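You operate a simulated robot arm through the tools that you are given. There is no shell and no other tool. Be economical: measure what you need, move in short steps, check, and stop when the job is done.

Carry out the task below with a simulated robot arm. There is one attempt and no reset: what you move stays moved.

TASK
Put two of the dust caps from the bench top on top of the can of grey paint.

It is judged by the outcome, as a careful person would: the job done as asked, and still so three seconds after it is handed in. It fails if anything else is knocked over, pushed out of place, dropped, spilled or broken. A push-on lid holds only when it is set on centred and level and pressed home; a screw cap is set on level and turned clockwise until tight.

THE ROBOT
A 7-joint arm with a two-finger parallel gripper, fixed in place. Base frame: the origin is at the foot of the arm, x ahead of it, y to its left, z up; the work surface is at about z = 0. Readings come in mm, degrees, newtons and seconds.
With the tool pointing down near the work surface it reaches from about 240 to 620 mm from the base axis. Its first joint turns from -66.0 to 66.0 degrees. Payload 2.6 kg.
The TCP is the grasp point between the finger pads, 30 mm short of the fingertips. In the tool frame z runs along the fingers and y along their closing line. Largest opening 94 mm; finger width 28, thickness 10; the body of the gripper, 50 by 96 mm, starts 55 mm behind the TCP.
Orientation is that of the tool frame in the base frame, as a unit quaternion [w, x, y, z]. With the fingers straight down and closing along the base's y, the tool's x points along the base's -x, its y along +y and its z along -z.

THE INTERFACE
- The arm moves only by the tool move_arm. Its arguments are lists of equal length, an entry for each row: "dp": the shift along the base's x, y, z in mm, a list of three; "turn": the turn, a rotation vector about the base's x, y, z in degrees, a list of three; "hand": the gripper command, from -1 (fully open) to 1 (shut), values between in proportion. In form: {"dp": [[dx, dy, dz], ...], "turn": [[ax, ay, az], ...], "hand": [hand, ...]}. A call has 1 to 10 rows; each row shifts and turns the commanded pose from where the row before left it. Each row takes 0.2 s and may step no farther than 50 mm and 8.6 degrees from the row before; otherwise, or with a gripper value out of range, the whole call is refused. A pose out of reach is approached as far as the arm can. The call stops where the force on the tool passes 40 N (or 10 N more than at its start, if that is more) or the arm is blocked; 0.2 s more then pass. The fingers move at their own pace (about 72 mm/s each) and stop on an object; they squeeze with about 35 N. The grip force told is the motor's: it shows also when the fingers shut on nothing. Time passes only in rows, and 0.2 s behind the last, so rows that do not move let the fingers close. The reply holds the time, the measured pose of the TCP, the force on the tool along the base axes, the opening and the grip force, in the units named above and with some noise.
- Cameras (640 x 400 px; columns grow to the right, rows downward): "scene" is fixed at [44.8, 441.1, 562.5]; the picture's right is [-0.68, -0.73, 0.00], its down [-0.42, 0.40, -0.81] and it looks along [0.59, -0.56, -0.58] (base axes); focal length 327 px, centre (320, 200). "wrist" rides on the gripper at [-37, 0, -58] in the tool frame; the picture's right is [0.00, -1.00, 0.00], its down [0.97, 0.00, -0.24] and it looks along [0.24, 0.00, 0.97] (tool axes); focal length 218 px, centre (320, 200).
- snapshot(camera): a new picture of that camera. No time passes.
- measure_at(camera, pixels): for up to 12 pixels [column, row] of the newest picture of that camera ("zoom" is the newest enlarged one), the place [x, y, z] in the base frame of the surface seen there, good to about 2 mm. No time passes.
- inspect(camera, box): a new picture of the part [left, top, right, bottom] of that camera's present view, enlarged. No time passes.
- hand_in(): hands the job in; it is judged then, once.

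Work in short steps. Measure before you move; look again where a grasp or a placing could have gone wrong, and mend it. You have 60 turns and 22 pictures in all, those below and enlarged ones among them. Open the gripper and draw the arm clear of the work before you hand the job in, unless the task says otherwise; then end with one line.

The tools are called as a command line: name --argument value ..., lists and objects as JSON in quotes. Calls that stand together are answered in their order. move_arm: Moves the arm, as the interface text tells. Its arguments: {"type":"object","properties":{"dp":{"type":"array"},"turn":{"type":"array"},"hand":{"type":"array"}},"required":["dp","turn","hand"]} The other tools are called the same way: snapshot (camera) takes a picture; measure_at (camera, pixels) gives the place of the surface under pixels of a picture; inspect (camera, box) takes an enlarged picture of a part of a camera's view; hand_in () hands the job in.

At the start:

```text
time_s: 0.0
eef_pos: [344.6, 220.9, 343.9]
orientation: [0.0, 0.0, 1.0, -0.001]
force: [0.0, 0.4, -0.4]
gripper_width: 93.7
finger_force: 0.0
```

scene: 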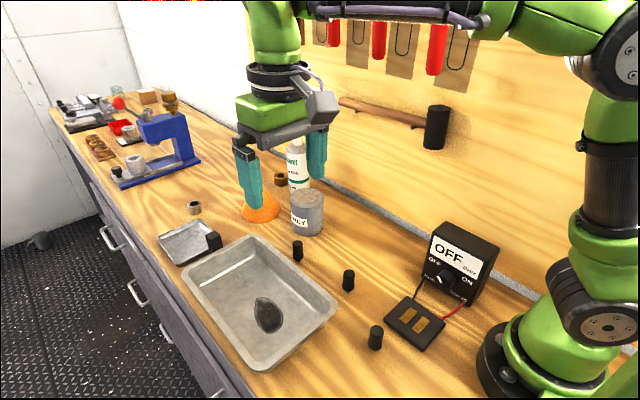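
wrist: 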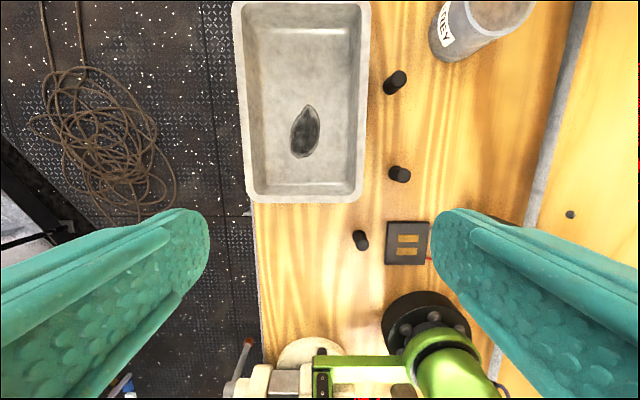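

The three black caps appear at scene (297,250), (348,280), (375,337) and the can labelled GREY at (307,212). I enlarge to check these.

inspect --camera "scene" --box '[160, 160, 400, 360]'

measure_at --camera "scene" --pixels '[[297, 243], [298, 258], [348, 273], [348, 288], [375, 330], [375, 345], [307, 197], [295, 197], [319, 197], [307, 190], [307, 204], [214, 241]]'

```text
2.00 times, centred on (280, 260) of scene
```

zoom: 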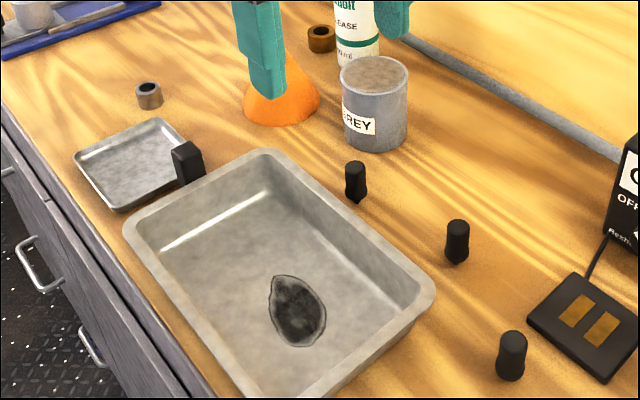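

```text
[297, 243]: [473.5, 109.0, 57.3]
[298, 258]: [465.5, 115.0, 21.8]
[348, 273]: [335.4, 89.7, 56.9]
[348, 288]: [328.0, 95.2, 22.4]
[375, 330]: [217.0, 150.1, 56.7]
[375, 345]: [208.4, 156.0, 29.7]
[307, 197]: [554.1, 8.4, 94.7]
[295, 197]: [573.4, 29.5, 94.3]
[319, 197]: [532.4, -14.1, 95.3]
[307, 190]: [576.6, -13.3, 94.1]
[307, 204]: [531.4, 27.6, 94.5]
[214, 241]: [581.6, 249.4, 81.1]
```

Caps top at z≈57, can top z≈94.5. I measure the bench around them, their widths and the can's rim more closely.

inspect --camera "scene" --box '[270, 170, 370, 300]'

measure_at --camera "scene" --pixels '[[310, 262], [330, 290], [360, 345], [291, 196], [322, 198], [307, 189], [307, 206], [293, 245], [301, 245], [344, 275], [352, 275], [340, 240]]'

```text
3.08 times, centred on (320, 235) of scene
```

zoom: 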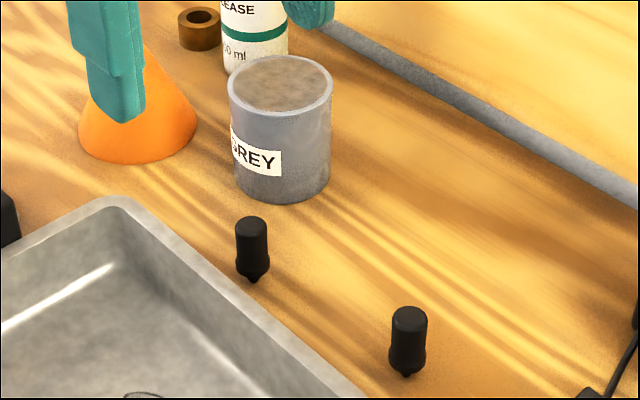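

```text
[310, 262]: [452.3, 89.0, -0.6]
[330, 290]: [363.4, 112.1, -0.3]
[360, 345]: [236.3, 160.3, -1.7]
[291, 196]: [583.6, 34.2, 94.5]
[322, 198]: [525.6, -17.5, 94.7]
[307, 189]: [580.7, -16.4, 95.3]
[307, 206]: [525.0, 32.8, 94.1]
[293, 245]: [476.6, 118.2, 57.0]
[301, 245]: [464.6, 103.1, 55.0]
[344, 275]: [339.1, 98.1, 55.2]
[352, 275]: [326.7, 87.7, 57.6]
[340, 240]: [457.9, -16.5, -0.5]
```

The caps show a narrow stem beneath; I measure along one to see the shape, and take a sharper zoom.

inspect --camera "scene" --box '[283, 232, 315, 268]'

measure_at --camera "zoom" --pixels '[[320, 80], [320, 130], [320, 180], [320, 230], [310, 260], [310, 280], [310, 290], [310, 300], [310, 310], [310, 325], [270, 270], [370, 270]]'

```text
11.11 times, centred on (299, 250) of scene
```

zoom: 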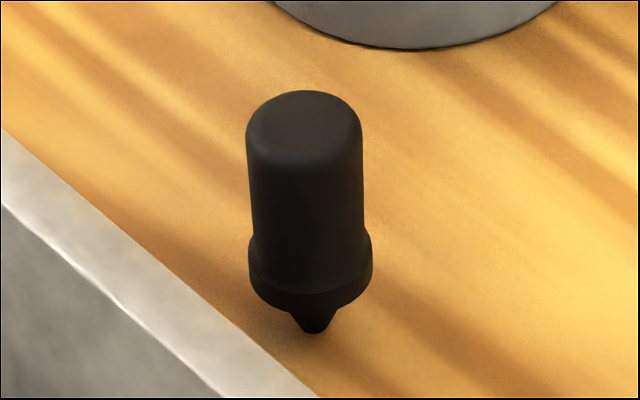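

```text
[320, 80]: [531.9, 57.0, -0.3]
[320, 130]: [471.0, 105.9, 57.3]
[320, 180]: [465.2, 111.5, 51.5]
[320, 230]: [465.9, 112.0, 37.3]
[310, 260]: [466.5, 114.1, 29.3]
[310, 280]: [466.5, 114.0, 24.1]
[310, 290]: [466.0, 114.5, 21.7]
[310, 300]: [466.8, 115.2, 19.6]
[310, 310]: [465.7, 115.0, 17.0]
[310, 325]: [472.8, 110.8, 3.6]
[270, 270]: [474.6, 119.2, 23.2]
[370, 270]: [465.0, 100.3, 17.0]
```

The cap (≈20 mm wide, z≈14–57) sits on a small stem. I check clearances: tray rim, bottle, cone.

snapshot --camera "scene"

measure_at --camera "scene" --pixels '[[290, 265], [300, 275], [320, 290], [255, 238], [297, 150], [298, 170], [300, 183], [262, 205], [275, 212], [280, 179], [292, 141], [330, 305]]'

```text
16 pictures are left
```

scene: 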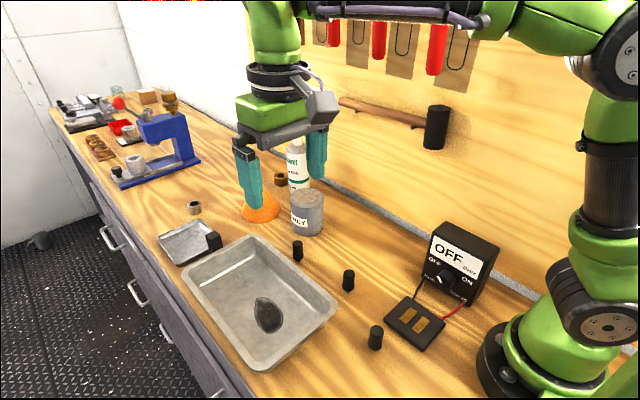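

```text
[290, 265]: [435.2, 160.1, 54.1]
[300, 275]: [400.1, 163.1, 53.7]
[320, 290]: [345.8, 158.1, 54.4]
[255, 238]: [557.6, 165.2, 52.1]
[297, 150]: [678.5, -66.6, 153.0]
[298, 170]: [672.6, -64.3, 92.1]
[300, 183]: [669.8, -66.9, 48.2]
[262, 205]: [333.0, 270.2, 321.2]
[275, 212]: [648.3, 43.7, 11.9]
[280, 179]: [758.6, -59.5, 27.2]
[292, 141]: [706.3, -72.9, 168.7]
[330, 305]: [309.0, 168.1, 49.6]
```

Tray rim begins at y≈150, so a ~38 mm opening closing along y fits at cap 1 (472,107). I move above it.

move_arm --dp '[[32, -28.5, -20], [32, -28.5, -20], [32, -28.5, -20], [31.4, -28.4, -20], [0, 0, -45], [0, 0, -45], [0, 0, -44], [0, 0, -30], [0, 0, 0]]' --turn '[[0, 0, 0], [0, 0, 0], [0, 0, 0], [0, 0, 0], [0, 0, 0], [0, 0, 0], [0, 0, 0], [0, 0, 0], [0, 0, 0]]' --hand '[0.2, 0.2, 0.2, 0.2, 0.2, 0.2, 0.2, 0.2, 0.2]'

snapshot --camera "wrist"

measure_at --camera "wrist" --pixels '[[320, 200], [320, 240], [320, 255], [320, 270], [310, 255], [330, 255]]'

```text
time_s: 2.0
eef_pos: [471.5, 105.2, 102.4]
orientation: [0.0, 0.0, 1.0, 0.0]
force: [-0.3, -0.9, -0.6]
gripper_width: 37.5
finger_force: 0.0
```

```text
15 pictures are left
```

wrist: 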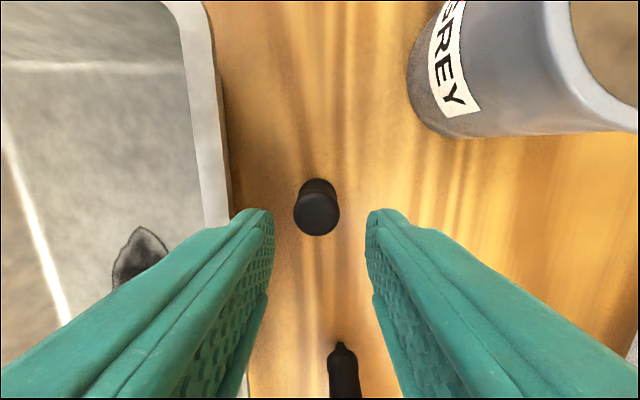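

```text
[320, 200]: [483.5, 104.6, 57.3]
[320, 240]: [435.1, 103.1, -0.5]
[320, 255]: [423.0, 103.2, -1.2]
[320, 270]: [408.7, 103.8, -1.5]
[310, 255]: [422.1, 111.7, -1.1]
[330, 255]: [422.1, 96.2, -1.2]
```

The cap top spans roughly (295–340, 192–235); I measure its exact extent.

measure_at --camera "wrist" --pixels '[[317, 194], [317, 212], [317, 232], [298, 214], [336, 214], [305, 183], [328, 183]]'

```text
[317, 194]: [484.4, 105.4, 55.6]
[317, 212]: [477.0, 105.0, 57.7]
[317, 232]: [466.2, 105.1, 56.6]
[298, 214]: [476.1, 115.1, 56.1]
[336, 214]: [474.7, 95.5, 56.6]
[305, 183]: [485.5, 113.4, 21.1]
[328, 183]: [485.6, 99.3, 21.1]
```

Cap centre ≈(475.5,105.3). I descend to z≈54 (fingertips above the flange) and close.

move_arm --dp '[[4, 0, -16], [0, 0, -16], [0, 0, -16], [0, 0, 0], [0, 0, 0], [0, 0, 0]]' --turn '[[0, 0, 0], [0, 0, 0], [0, 0, 0], [0, 0, 0], [0, 0, 0], [0, 0, 0]]' --hand '[0.2, 0.2, 0.2, 0.2, 1, 1]'

```text
time_s: 3.4
eef_pos: [476.9, 104.4, 53.7]
orientation: [0.0, 0.0, 1.0, 0.0]
force: [0.8, -0.6, -0.1]
gripper_width: 23.2
finger_force: 34.7
```

Gripped at 23 mm. I lift a little and watch the force.

move_arm --dp '[[0, 0, 5], [0, 0, 10], [0, 0, 15], [0, 0, 30]]' --turn '[[0, 0, 0], [0, 0, 0], [0, 0, 0], [0, 0, 0]]' --hand '[1, 1, 1, 1]'

inspect --camera "scene" --box '[260, 180, 360, 280]'

```text
time_s: 4.4
eef_pos: [475.5, 105.5, 112.6]
orientation: [0.0, 0.0, 1.0, -0.001]
force: [-0.3, 0.9, -0.3]
gripper_width: 23.3
finger_force: 35.2
```

```text
4.00 times, centred on (310, 230) of scene
```

zoom: 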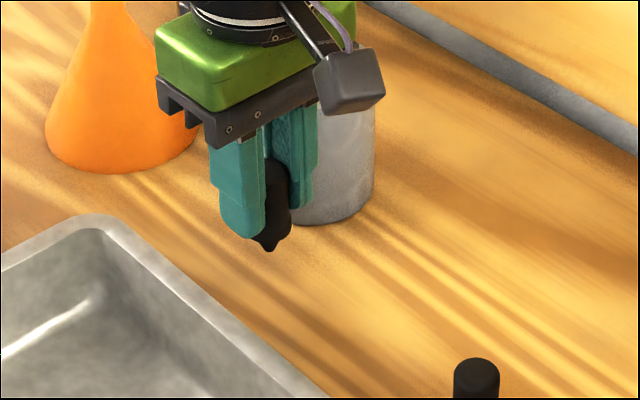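

The stem is part of the cap, so it stands on a small foot (tip ≈54 mm below TCP). Can top centre ≈(553.7,8.2), z 94.5; I go above (572,8) with tip clear.

move_arm --dp '[[0, 0, 30], [0, 0, 30], [20, -20, 8], [25, -25, 0], [25, -25, 0], [20, -20, 0], [6.5, -7.5, 0], [0, 0, 0], [0, 0, 0]]' --turn '[[0, 0, 0], [0, 0, 0], [0, 0, 0], [0, 0, 0], [0, 0, 0], [0, 0, 0], [0, 0, 0], [0, 0, 0], [0, 0, 0]]' --hand '[1, 1, 1, 1, 1, 1, 1, 1, 1]'

inspect --camera "scene" --box '[260, 130, 360, 240]'

```text
time_s: 6.4
eef_pos: [572.1, 8.8, 181.0]
orientation: [0.0, 0.0, 1.0, 0.0]
force: [-0.8, 0.4, -1.2]
gripper_width: 23.3
finger_force: 34.8
```

```text
3.64 times, centred on (310, 185) of scene
```

zoom: 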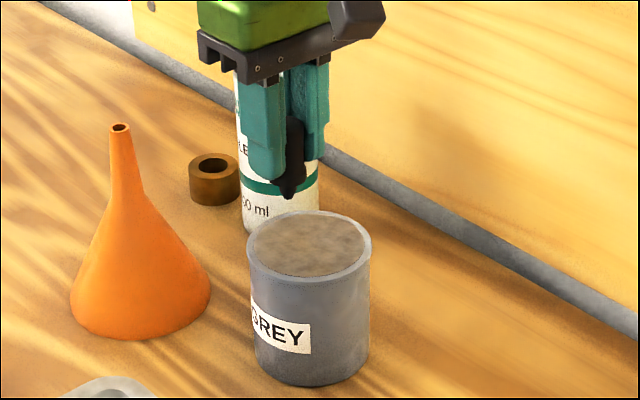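

The can and the cap tip (290,195) are clear; I re-measure both for height and centring.

measure_at --camera "zoom" --pixels '[[290, 196], [290, 190], [290, 160], [250, 250], [369, 252], [309, 245], [309, 212], [309, 282], [280, 235], [340, 260], [289, 228], [124, 127]]'

```text
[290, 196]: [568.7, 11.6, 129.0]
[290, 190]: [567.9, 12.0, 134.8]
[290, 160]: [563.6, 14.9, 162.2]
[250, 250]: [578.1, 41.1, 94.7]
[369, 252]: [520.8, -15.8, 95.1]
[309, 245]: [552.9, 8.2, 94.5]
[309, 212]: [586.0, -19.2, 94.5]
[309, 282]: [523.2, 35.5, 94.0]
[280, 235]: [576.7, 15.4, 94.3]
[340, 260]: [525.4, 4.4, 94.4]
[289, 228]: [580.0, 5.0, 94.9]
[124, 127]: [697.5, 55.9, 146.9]
```

Can top is flat at 94.5, tip ≈128; I lower 30 mm and then creep.

move_arm --dp '[[0, 0, -12], [0, 0, -12], [0, 0, -6], [0, 0, 0], [0, 0, 0]]' --turn '[[0, 0, 0], [0, 0, 0], [0, 0, 0], [0, 0, 0], [0, 0, 0]]' --hand '[1, 1, 1, 1, 1]'

move_arm --dp '[[0, 0, -1], [0, 0, -0.5], [0, 0, 0]]' --turn '[[0, 0, 0], [0, 0, 0], [0, 0, 0]]' --hand '[1, 1, 1]'

move_arm --dp '[[0, 0, -0.5], [0, 0, -0.5], [0, 0, 0]]' --turn '[[0, 0, 0], [0, 0, 0], [0, 0, 0]]' --hand '[1, 1, 1]'

```text
time_s: 7.6
eef_pos: [571.9, 9.1, 150.1]
orientation: [0.0, 0.0, 1.0, 0.0]
force: [0.2, 0.6, 0.2]
gripper_width: 23.4
finger_force: 34.2
```

```text
time_s: 8.4
eef_pos: [571.3, 8.7, 148.3]
orientation: [0.0, 0.0, 1.0, 0.001]
force: [-0.8, 0.3, 2.5]
gripper_width: 23.2
finger_force: 35.4
```

```text
time_s: 9.2
eef_pos: [571.2, 9.0, 148.5]
orientation: [0.001, 0.001, 1.0, 0.0]
force: [-1.4, -1.5, 10.1]
gripper_width: 23.2
finger_force: 35.2
```

Contact at z≈148.3. I ease back to light contact.

move_arm --dp '[[0, 0, 0.5], [0, 0, 0.4], [0, 0, 0]]' --turn '[[0, 0, 0], [0, 0, 0], [0, 0, 0]]' --hand '[1, 1, 1]'

```text
time_s: 10.0
eef_pos: [571.7, 8.3, 149.6]
orientation: [0.0, 0.001, 1.0, -0.001]
force: [1.9, -1.8, 9.3]
gripper_width: 23.2
finger_force: 34.7
```

Force still 9 N; ease up a bit more.

move_arm --dp '[[0, 0, 0.3], [0, 0, 0]]' --turn '[[0, 0, 0], [0, 0, 0]]' --hand '[1, 1]'

```text
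time_s: 10.6
eef_pos: [571.6, 8.9, 148.6]
orientation: [0.0, 0.0, 1.0, 0.0]
force: [2.3, 0.3, 8.8]
gripper_width: 23.1
finger_force: 35.5
```

move_arm --dp '[[0, 0, 0.4], [0, 0, 0]]' --turn '[[0, 0, 0], [0, 0, 0]]' --hand '[1, 1]'

inspect --camera "scene" --box '[280, 150, 340, 220]'

```text
time_s: 11.2
eef_pos: [572.6, 7.6, 149.2]
orientation: [0.001, 0.0, 1.0, 0.0]
force: [4.0, 0.4, 6.0]
gripper_width: 23.2
finger_force: 34.6
```

```text
5.71 times, centred on (310, 185) of scene
```

zoom: 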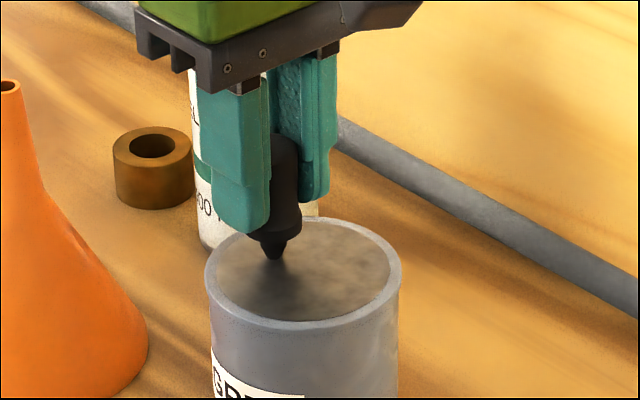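

Tip sits on the lid at (275,255). Some residual force remains; I ease up once more.

move_arm --dp '[[0, 0, 0.4], [0, 0, 0]]' --turn '[[0, 0, 0], [0, 0, 0]]' --hand '[1, 1]'

```text
time_s: 11.8
eef_pos: [571.8, 7.6, 150.0]
orientation: [0.0, 0.0, 1.0, 0.0]
force: [-0.9, 2.0, 2.9]
gripper_width: 22.9
finger_force: 34.8
```

Light contact now (≈3 N). I release slowly, opening just past the cap so the fingers still cage it.

move_arm --dp '[[0, 0, 0], [0, 0, 0], [0, 0, 0]]' --turn '[[0, 0, 0], [0, 0, 0], [0, 0, 0]]' --hand '[0.47, 0.43, 0.4]'

inspect --camera "scene" --box '[280, 150, 340, 220]'

```text
time_s: 12.6
eef_pos: [571.9, 7.8, 151.8]
orientation: [0.0, 0.001, 1.0, 0.001]
force: [0.1, -0.9, 0.5]
gripper_width: 28.3
finger_force: 0.1
```

```text
5.71 times, centred on (310, 185) of scene
```

zoom: 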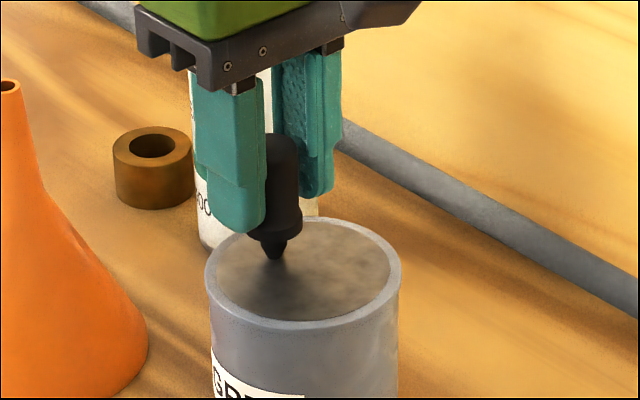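

It stands. I open a bit more and rise straight up clear of its top (z≈152).

move_arm --dp '[[0, 0, 0], [0, 0, 0], [0, 0, 8], [0, 0, 15], [0, 0, 25], [0, 0, 20], [0, 0, 0]]' --turn '[[0, 0, 0], [0, 0, 0], [0, 0, 0], [0, 0, 0], [0, 0, 0], [0, 0, 0], [0, 0, 0]]' --hand '[0.3, 0.2, 0.2, 0.2, 0.2, 0.2, 0.2]'

inspect --camera "scene" --box '[280, 150, 340, 220]'

```text
time_s: 14.2
eef_pos: [572.2, 8.9, 219.2]
orientation: [0.0, 0.0, 1.0, 0.001]
force: [-0.2, 0.0, -0.1]
gripper_width: 37.6
finger_force: 0.0
```

```text
5.71 times, centred on (310, 185) of scene
```

zoom: 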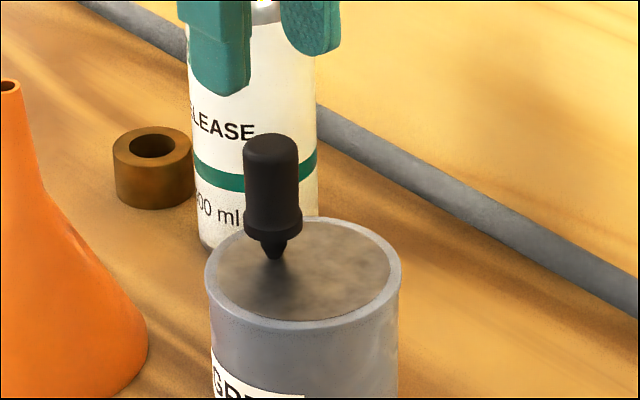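

Cap 1 stands on the lid. I go above cap 2 near (336,88).

move_arm --dp '[[-40, 13, 0], [-40, 13, 0], [-40, 14, 0], [-40, 13, 0], [-40, 13, 0], [-36, 13, 0], [0, 0, -40], [0, 0, -40], [0, 0, -37], [0, 0, 0]]' --turn '[[0, 0, 0], [0, 0, 0], [0, 0, 0], [0, 0, 0], [0, 0, 0], [0, 0, 0], [0, 0, 0], [0, 0, 0], [0, 0, 0], [0, 0, 0]]' --hand '[0.2, 0.2, 0.2, 0.2, 0.2, 0.2, 0.2, 0.2, 0.2, 0.2]'

snapshot --camera "wrist"

measure_at --camera "wrist" --pixels '[[317, 194], [317, 212], [317, 228], [300, 212], [334, 212]]'

```text
time_s: 16.4
eef_pos: [336.8, 86.1, 98.6]
orientation: [0.0, 0.0, 1.0, -0.001]
force: [0.5, -0.4, -0.5]
gripper_width: 37.5
finger_force: 0.0
```

```text
9 pictures are left
```

wrist: 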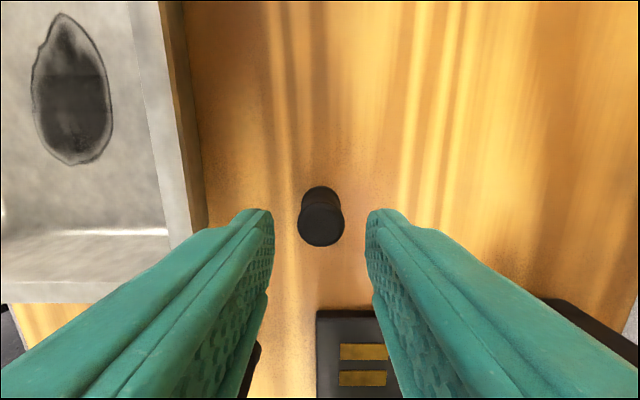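

```text
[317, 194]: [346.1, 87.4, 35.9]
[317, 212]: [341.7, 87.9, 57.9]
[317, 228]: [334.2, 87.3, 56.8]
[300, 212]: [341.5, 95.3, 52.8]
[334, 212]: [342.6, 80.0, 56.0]
```

Cap 2 top centre (321,225) ≈ (335.5,86), right under the TCP. Descend 45 mm, grasp, and lift.

move_arm --dp '[[-0.5, 0, -15], [0, 0, -15], [0, 0, -15], [0, 0, 0], [0, 0, 0], [0, 0, 0]]' --turn '[[0, 0, 0], [0, 0, 0], [0, 0, 0], [0, 0, 0], [0, 0, 0], [0, 0, 0]]' --hand '[0.2, 0.2, 0.2, 0.2, 1, 1]'

move_arm --dp '[[0, 0, 5], [0, 0, 15], [0, 0, 35], [0, 0, 35], [0, 0, 35], [0, 0, 15], [0, 0, 0]]' --turn '[[0, 0, 0], [0, 0, 0], [0, 0, 0], [0, 0, 0], [0, 0, 0], [0, 0, 0], [0, 0, 0]]' --hand '[1, 1, 1, 1, 1, 1, 1]'

```text
time_s: 17.8
eef_pos: [335.8, 87.4, 57.2]
orientation: [0.0, 0.0, 1.0, -0.001]
force: [1.3, 0.1, -0.3]
gripper_width: 22.2
finger_force: 35.1
```

```text
time_s: 19.4
eef_pos: [335.3, 87.0, 195.5]
orientation: [0.0, 0.0, 1.0, 0.001]
force: [-0.7, -0.4, -0.5]
gripper_width: 22.9
finger_force: 34.8
```

Held at 22.9 mm. I carry it to above (536,8), short of cap 1.

move_arm --dp '[[35, -14, 0], [40, -16, 0], [40, -16, 0], [35, -14, 0], [25, -10, 0], [17, -6, 0], [8.5, -3, 0], [0, 0, -8], [0, 0, 0], [0, 0, 0]]' --turn '[[0, 0, 0], [0, 0, 0], [0, 0, 0], [0, 0, 0], [0, 0, 0], [0, 0, 0], [0, 0, 0], [0, 0, 0], [0, 0, 0], [0, 0, 0]]' --hand '[1, 1, 1, 1, 1, 1, 1, 1, 1, 1]'

inspect --camera "scene" --box '[270, 130, 350, 230]'

measure_at --camera "zoom" --pixels '[[320, 200], [330, 200]]'

```text
time_s: 21.6
eef_pos: [535.0, 7.1, 187.2]
orientation: [0.0, 0.0, 1.0, 0.0]
force: [0.9, -0.6, 0.2]
gripper_width: 23.1
finger_force: 34.8
```

```text
4.00 times, centred on (310, 180) of scene
```

zoom: 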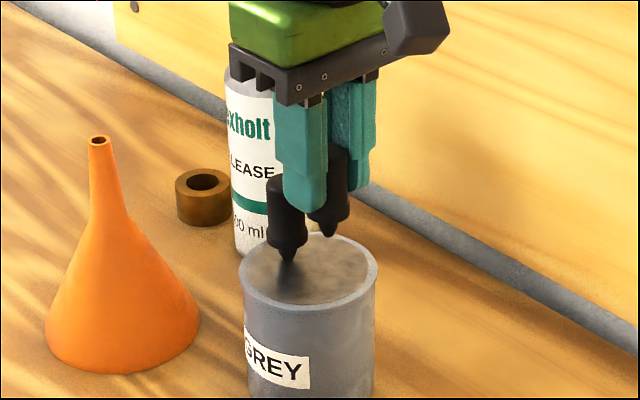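

```text
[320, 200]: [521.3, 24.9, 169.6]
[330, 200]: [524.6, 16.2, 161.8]
```

Cap 1 stands; I measure cap 2's tip near (329,234).

measure_at --camera "zoom" --pixels '[[329, 235], [329, 232], [329, 228], [289, 261], [289, 255]]'

```text
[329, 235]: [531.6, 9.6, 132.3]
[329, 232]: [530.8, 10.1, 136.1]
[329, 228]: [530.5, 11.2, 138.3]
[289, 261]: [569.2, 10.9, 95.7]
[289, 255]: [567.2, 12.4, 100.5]
```

Tip ≈131.5, about 37 mm above the lid; lower 33 mm then creep.

move_arm --dp '[[0, 0, -12], [0, 0, -12], [0, 0, -9], [0, 0, 0], [0, 0, 0]]' --turn '[[0, 0, 0], [0, 0, 0], [0, 0, 0], [0, 0, 0], [0, 0, 0]]' --hand '[1, 1, 1, 1, 1]'

move_arm --dp '[[0, 0, -0.7], [0, 0, 0], [0, 0, 0]]' --turn '[[0, 0, 0], [0, 0, 0], [0, 0, 0]]' --hand '[1, 1, 1]'

```text
time_s: 22.8
eef_pos: [536.0, 7.1, 154.0]
orientation: [0.0, 0.0, 1.0, 0.0]
force: [0.4, -1.1, -0.4]
gripper_width: 23.0
finger_force: 34.9
```

```text
time_s: 23.6
eef_pos: [535.3, 8.8, 153.9]
orientation: [0.0, 0.0, 1.0, 0.0]
force: [0.7, 0.9, 0.4]
gripper_width: 22.8
finger_force: 34.8
```

No contact yet; creep on in small steps.

move_arm --dp '[[0, 0, -0.7], [0, 0, 0], [0, 0, 0]]' --turn '[[0, 0, 0], [0, 0, 0], [0, 0, 0]]' --hand '[1, 1, 1]'

```text
time_s: 24.4
eef_pos: [536.2, 7.8, 153.0]
orientation: [0.0, 0.0, 1.0, 0.0]
force: [-0.7, -0.5, -0.2]
gripper_width: 23.1
finger_force: 35.5
```

move_arm --dp '[[0, 0, -0.7], [0, 0, 0], [0, 0, 0]]' --turn '[[0, 0, 0], [0, 0, 0], [0, 0, 0]]' --hand '[1, 1, 1]'

```text
time_s: 25.2
eef_pos: [537.3, 7.5, 152.9]
orientation: [0.0, -0.001, 1.0, -0.001]
force: [0.4, -0.4, -0.8]
gripper_width: 23.0
finger_force: 34.7
```

Still free; another 0.7 mm step.

move_arm --dp '[[0, 0, -0.7], [0, 0, 0], [0, 0, 0]]' --turn '[[0, 0, 0], [0, 0, 0], [0, 0, 0]]' --hand '[1, 1, 1]'

```text
time_s: 26.0
eef_pos: [535.2, 7.9, 150.8]
orientation: [0.0, 0.0, 1.0, 0.001]
force: [0.3, -0.1, -0.5]
gripper_width: 23.0
finger_force: 35.3
```

Still no contact; another step.

move_arm --dp '[[0, 0, -0.7], [0, 0, 0], [0, 0, 0]]' --turn '[[0, 0, 0], [0, 0, 0], [0, 0, 0]]' --hand '[1, 1, 1]'

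```text
time_s: 26.8
eef_pos: [537.3, 7.9, 151.9]
orientation: [0.0, -0.001, 1.0, 0.0]
force: [0.8, -0.8, -0.8]
gripper_width: 23.2
finger_force: 34.9
```

Still free; I look to judge the gap.

inspect --camera "scene" --box '[285, 155, 335, 220]'

move_arm --dp '[[0, 0, -0.6], [0, 0, 0], [0, 0, 0]]' --turn '[[0, 0, 0], [0, 0, 0], [0, 0, 0]]' --hand '[1, 1, 1]'

```text
6.15 times, centred on (310, 188) of scene
```

zoom: 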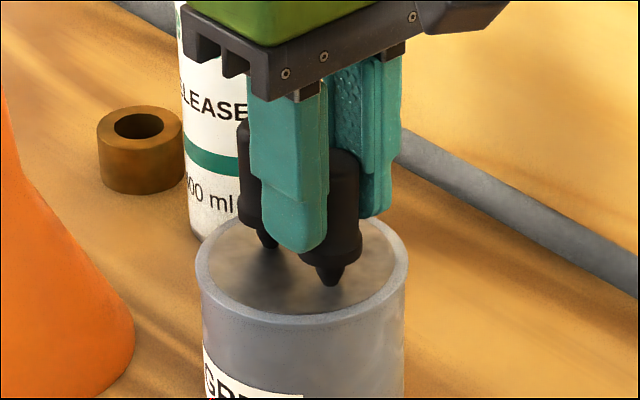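

```text
time_s: 27.6
eef_pos: [536.0, 8.5, 150.7]
orientation: [0.001, 0.0, 1.0, 0.0]
force: [-0.9, 0.1, 6.5]
gripper_width: 23.0
finger_force: 35.0
```

Contact (6.5 N). Ease up slightly.

move_arm --dp '[[0, 0, 0.3], [0, 0, 0], [0, 0, 0]]' --turn '[[0, 0, 0], [0, 0, 0], [0, 0, 0]]' --hand '[1, 1, 1]'

```text
time_s: 28.4
eef_pos: [536.0, 8.4, 151.6]
orientation: [0.0, 0.0, 1.0, 0.0]
force: [0.6, -0.6, 6.6]
gripper_width: 23.1
finger_force: 35.0
```

move_arm --dp '[[0, 0, 0.3], [0, 0, 0], [0, 0, 0]]' --turn '[[0, 0, 0], [0, 0, 0], [0, 0, 0]]' --hand '[1, 1, 1]'

```text
time_s: 29.2
eef_pos: [535.9, 7.7, 150.9]
orientation: [0.0, -0.001, 1.0, 0.0]
force: [0.9, -1.2, 1.8]
gripper_width: 23.0
finger_force: 34.6
```

Light contact (≈2 N). Release slowly as before and check.

move_arm --dp '[[0, 0, 0], [0, 0, 0], [0, 0, 0]]' --turn '[[0, 0, 0], [0, 0, 0], [0, 0, 0]]' --hand '[0.47, 0.43, 0.4]'

inspect --camera "scene" --box '[285, 155, 335, 220]'

```text
time_s: 30.0
eef_pos: [536.4, 7.7, 152.0]
orientation: [0.0, 0.0, 1.0, 0.0]
force: [0.0, 0.0, -0.3]
gripper_width: 28.1
finger_force: 0.1
```

```text
6.15 times, centred on (310, 188) of scene
```

zoom: 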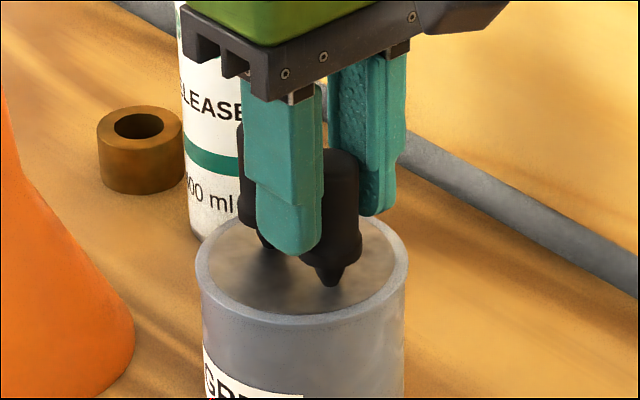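

Cap 2 stands by itself. Open a bit more, rise straight up, then draw back.

move_arm --dp '[[0, 0, 0], [0, 0, 0], [0, 0, 8], [0, 0, 15], [0, 0, 30], [0, 0, 40], [-40, 20, 10], [-40, 20, 0], [-40, 20, 0], [0, 0, 0]]' --turn '[[0, 0, 0], [0, 0, 0], [0, 0, 0], [0, 0, 0], [0, 0, 0], [0, 0, 0], [0, 0, 0], [0, 0, 0], [0, 0, 0], [0, 0, 0]]' --hand '[0.3, 0.2, 0.2, 0.2, 0.2, 0.2, 0, -0.5, -1, -1]'

snapshot --camera "scene"

```text
time_s: 32.2
eef_pos: [416.3, 67.6, 254.2]
orientation: [0.0, 0.0, 1.0, 0.0]
force: [0.0, 0.8, 0.0]
gripper_width: 94.2
finger_force: 0.0
```

```text
5 pictures are left
```

scene: 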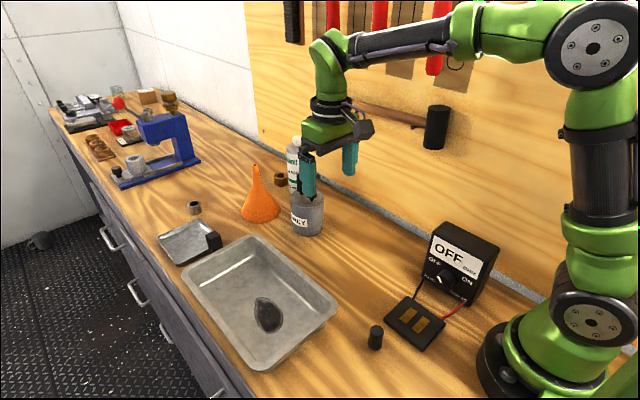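

The gripper hides part of the lid; I withdraw further and confirm.

move_arm --dp '[[-30, -10, 30], [-30, -10, 30], [0, 0, 0], [0, 0, 0]]' --turn '[[0, 0, 0], [0, 0, 0], [0, 0, 0], [0, 0, 0]]' --hand '[-1, -1, -1, -1]'

inspect --camera "scene" --box '[270, 130, 350, 240]'

```text
time_s: 33.2
eef_pos: [358.7, 47.4, 314.2]
orientation: [0.0, -0.001, 1.0, 0.0]
force: [0.6, 0.0, -0.4]
gripper_width: 93.8
finger_force: 0.0
```

```text
3.64 times, centred on (310, 185) of scene
```

zoom: 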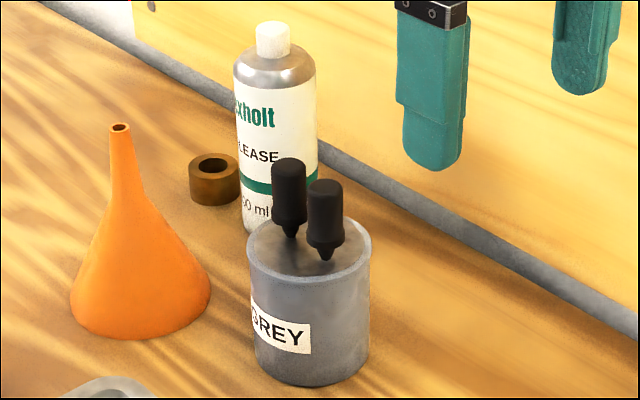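

Both caps stand on the grey paint can at (290,200) and (325,220), and the arm is clear. Handing in.

hand_in

```text
The job is handed in.
```

Two dust caps are standing upright on top of the grey paint can, nothing else was disturbed, and the job is handed in with the gripper open and the arm clear.
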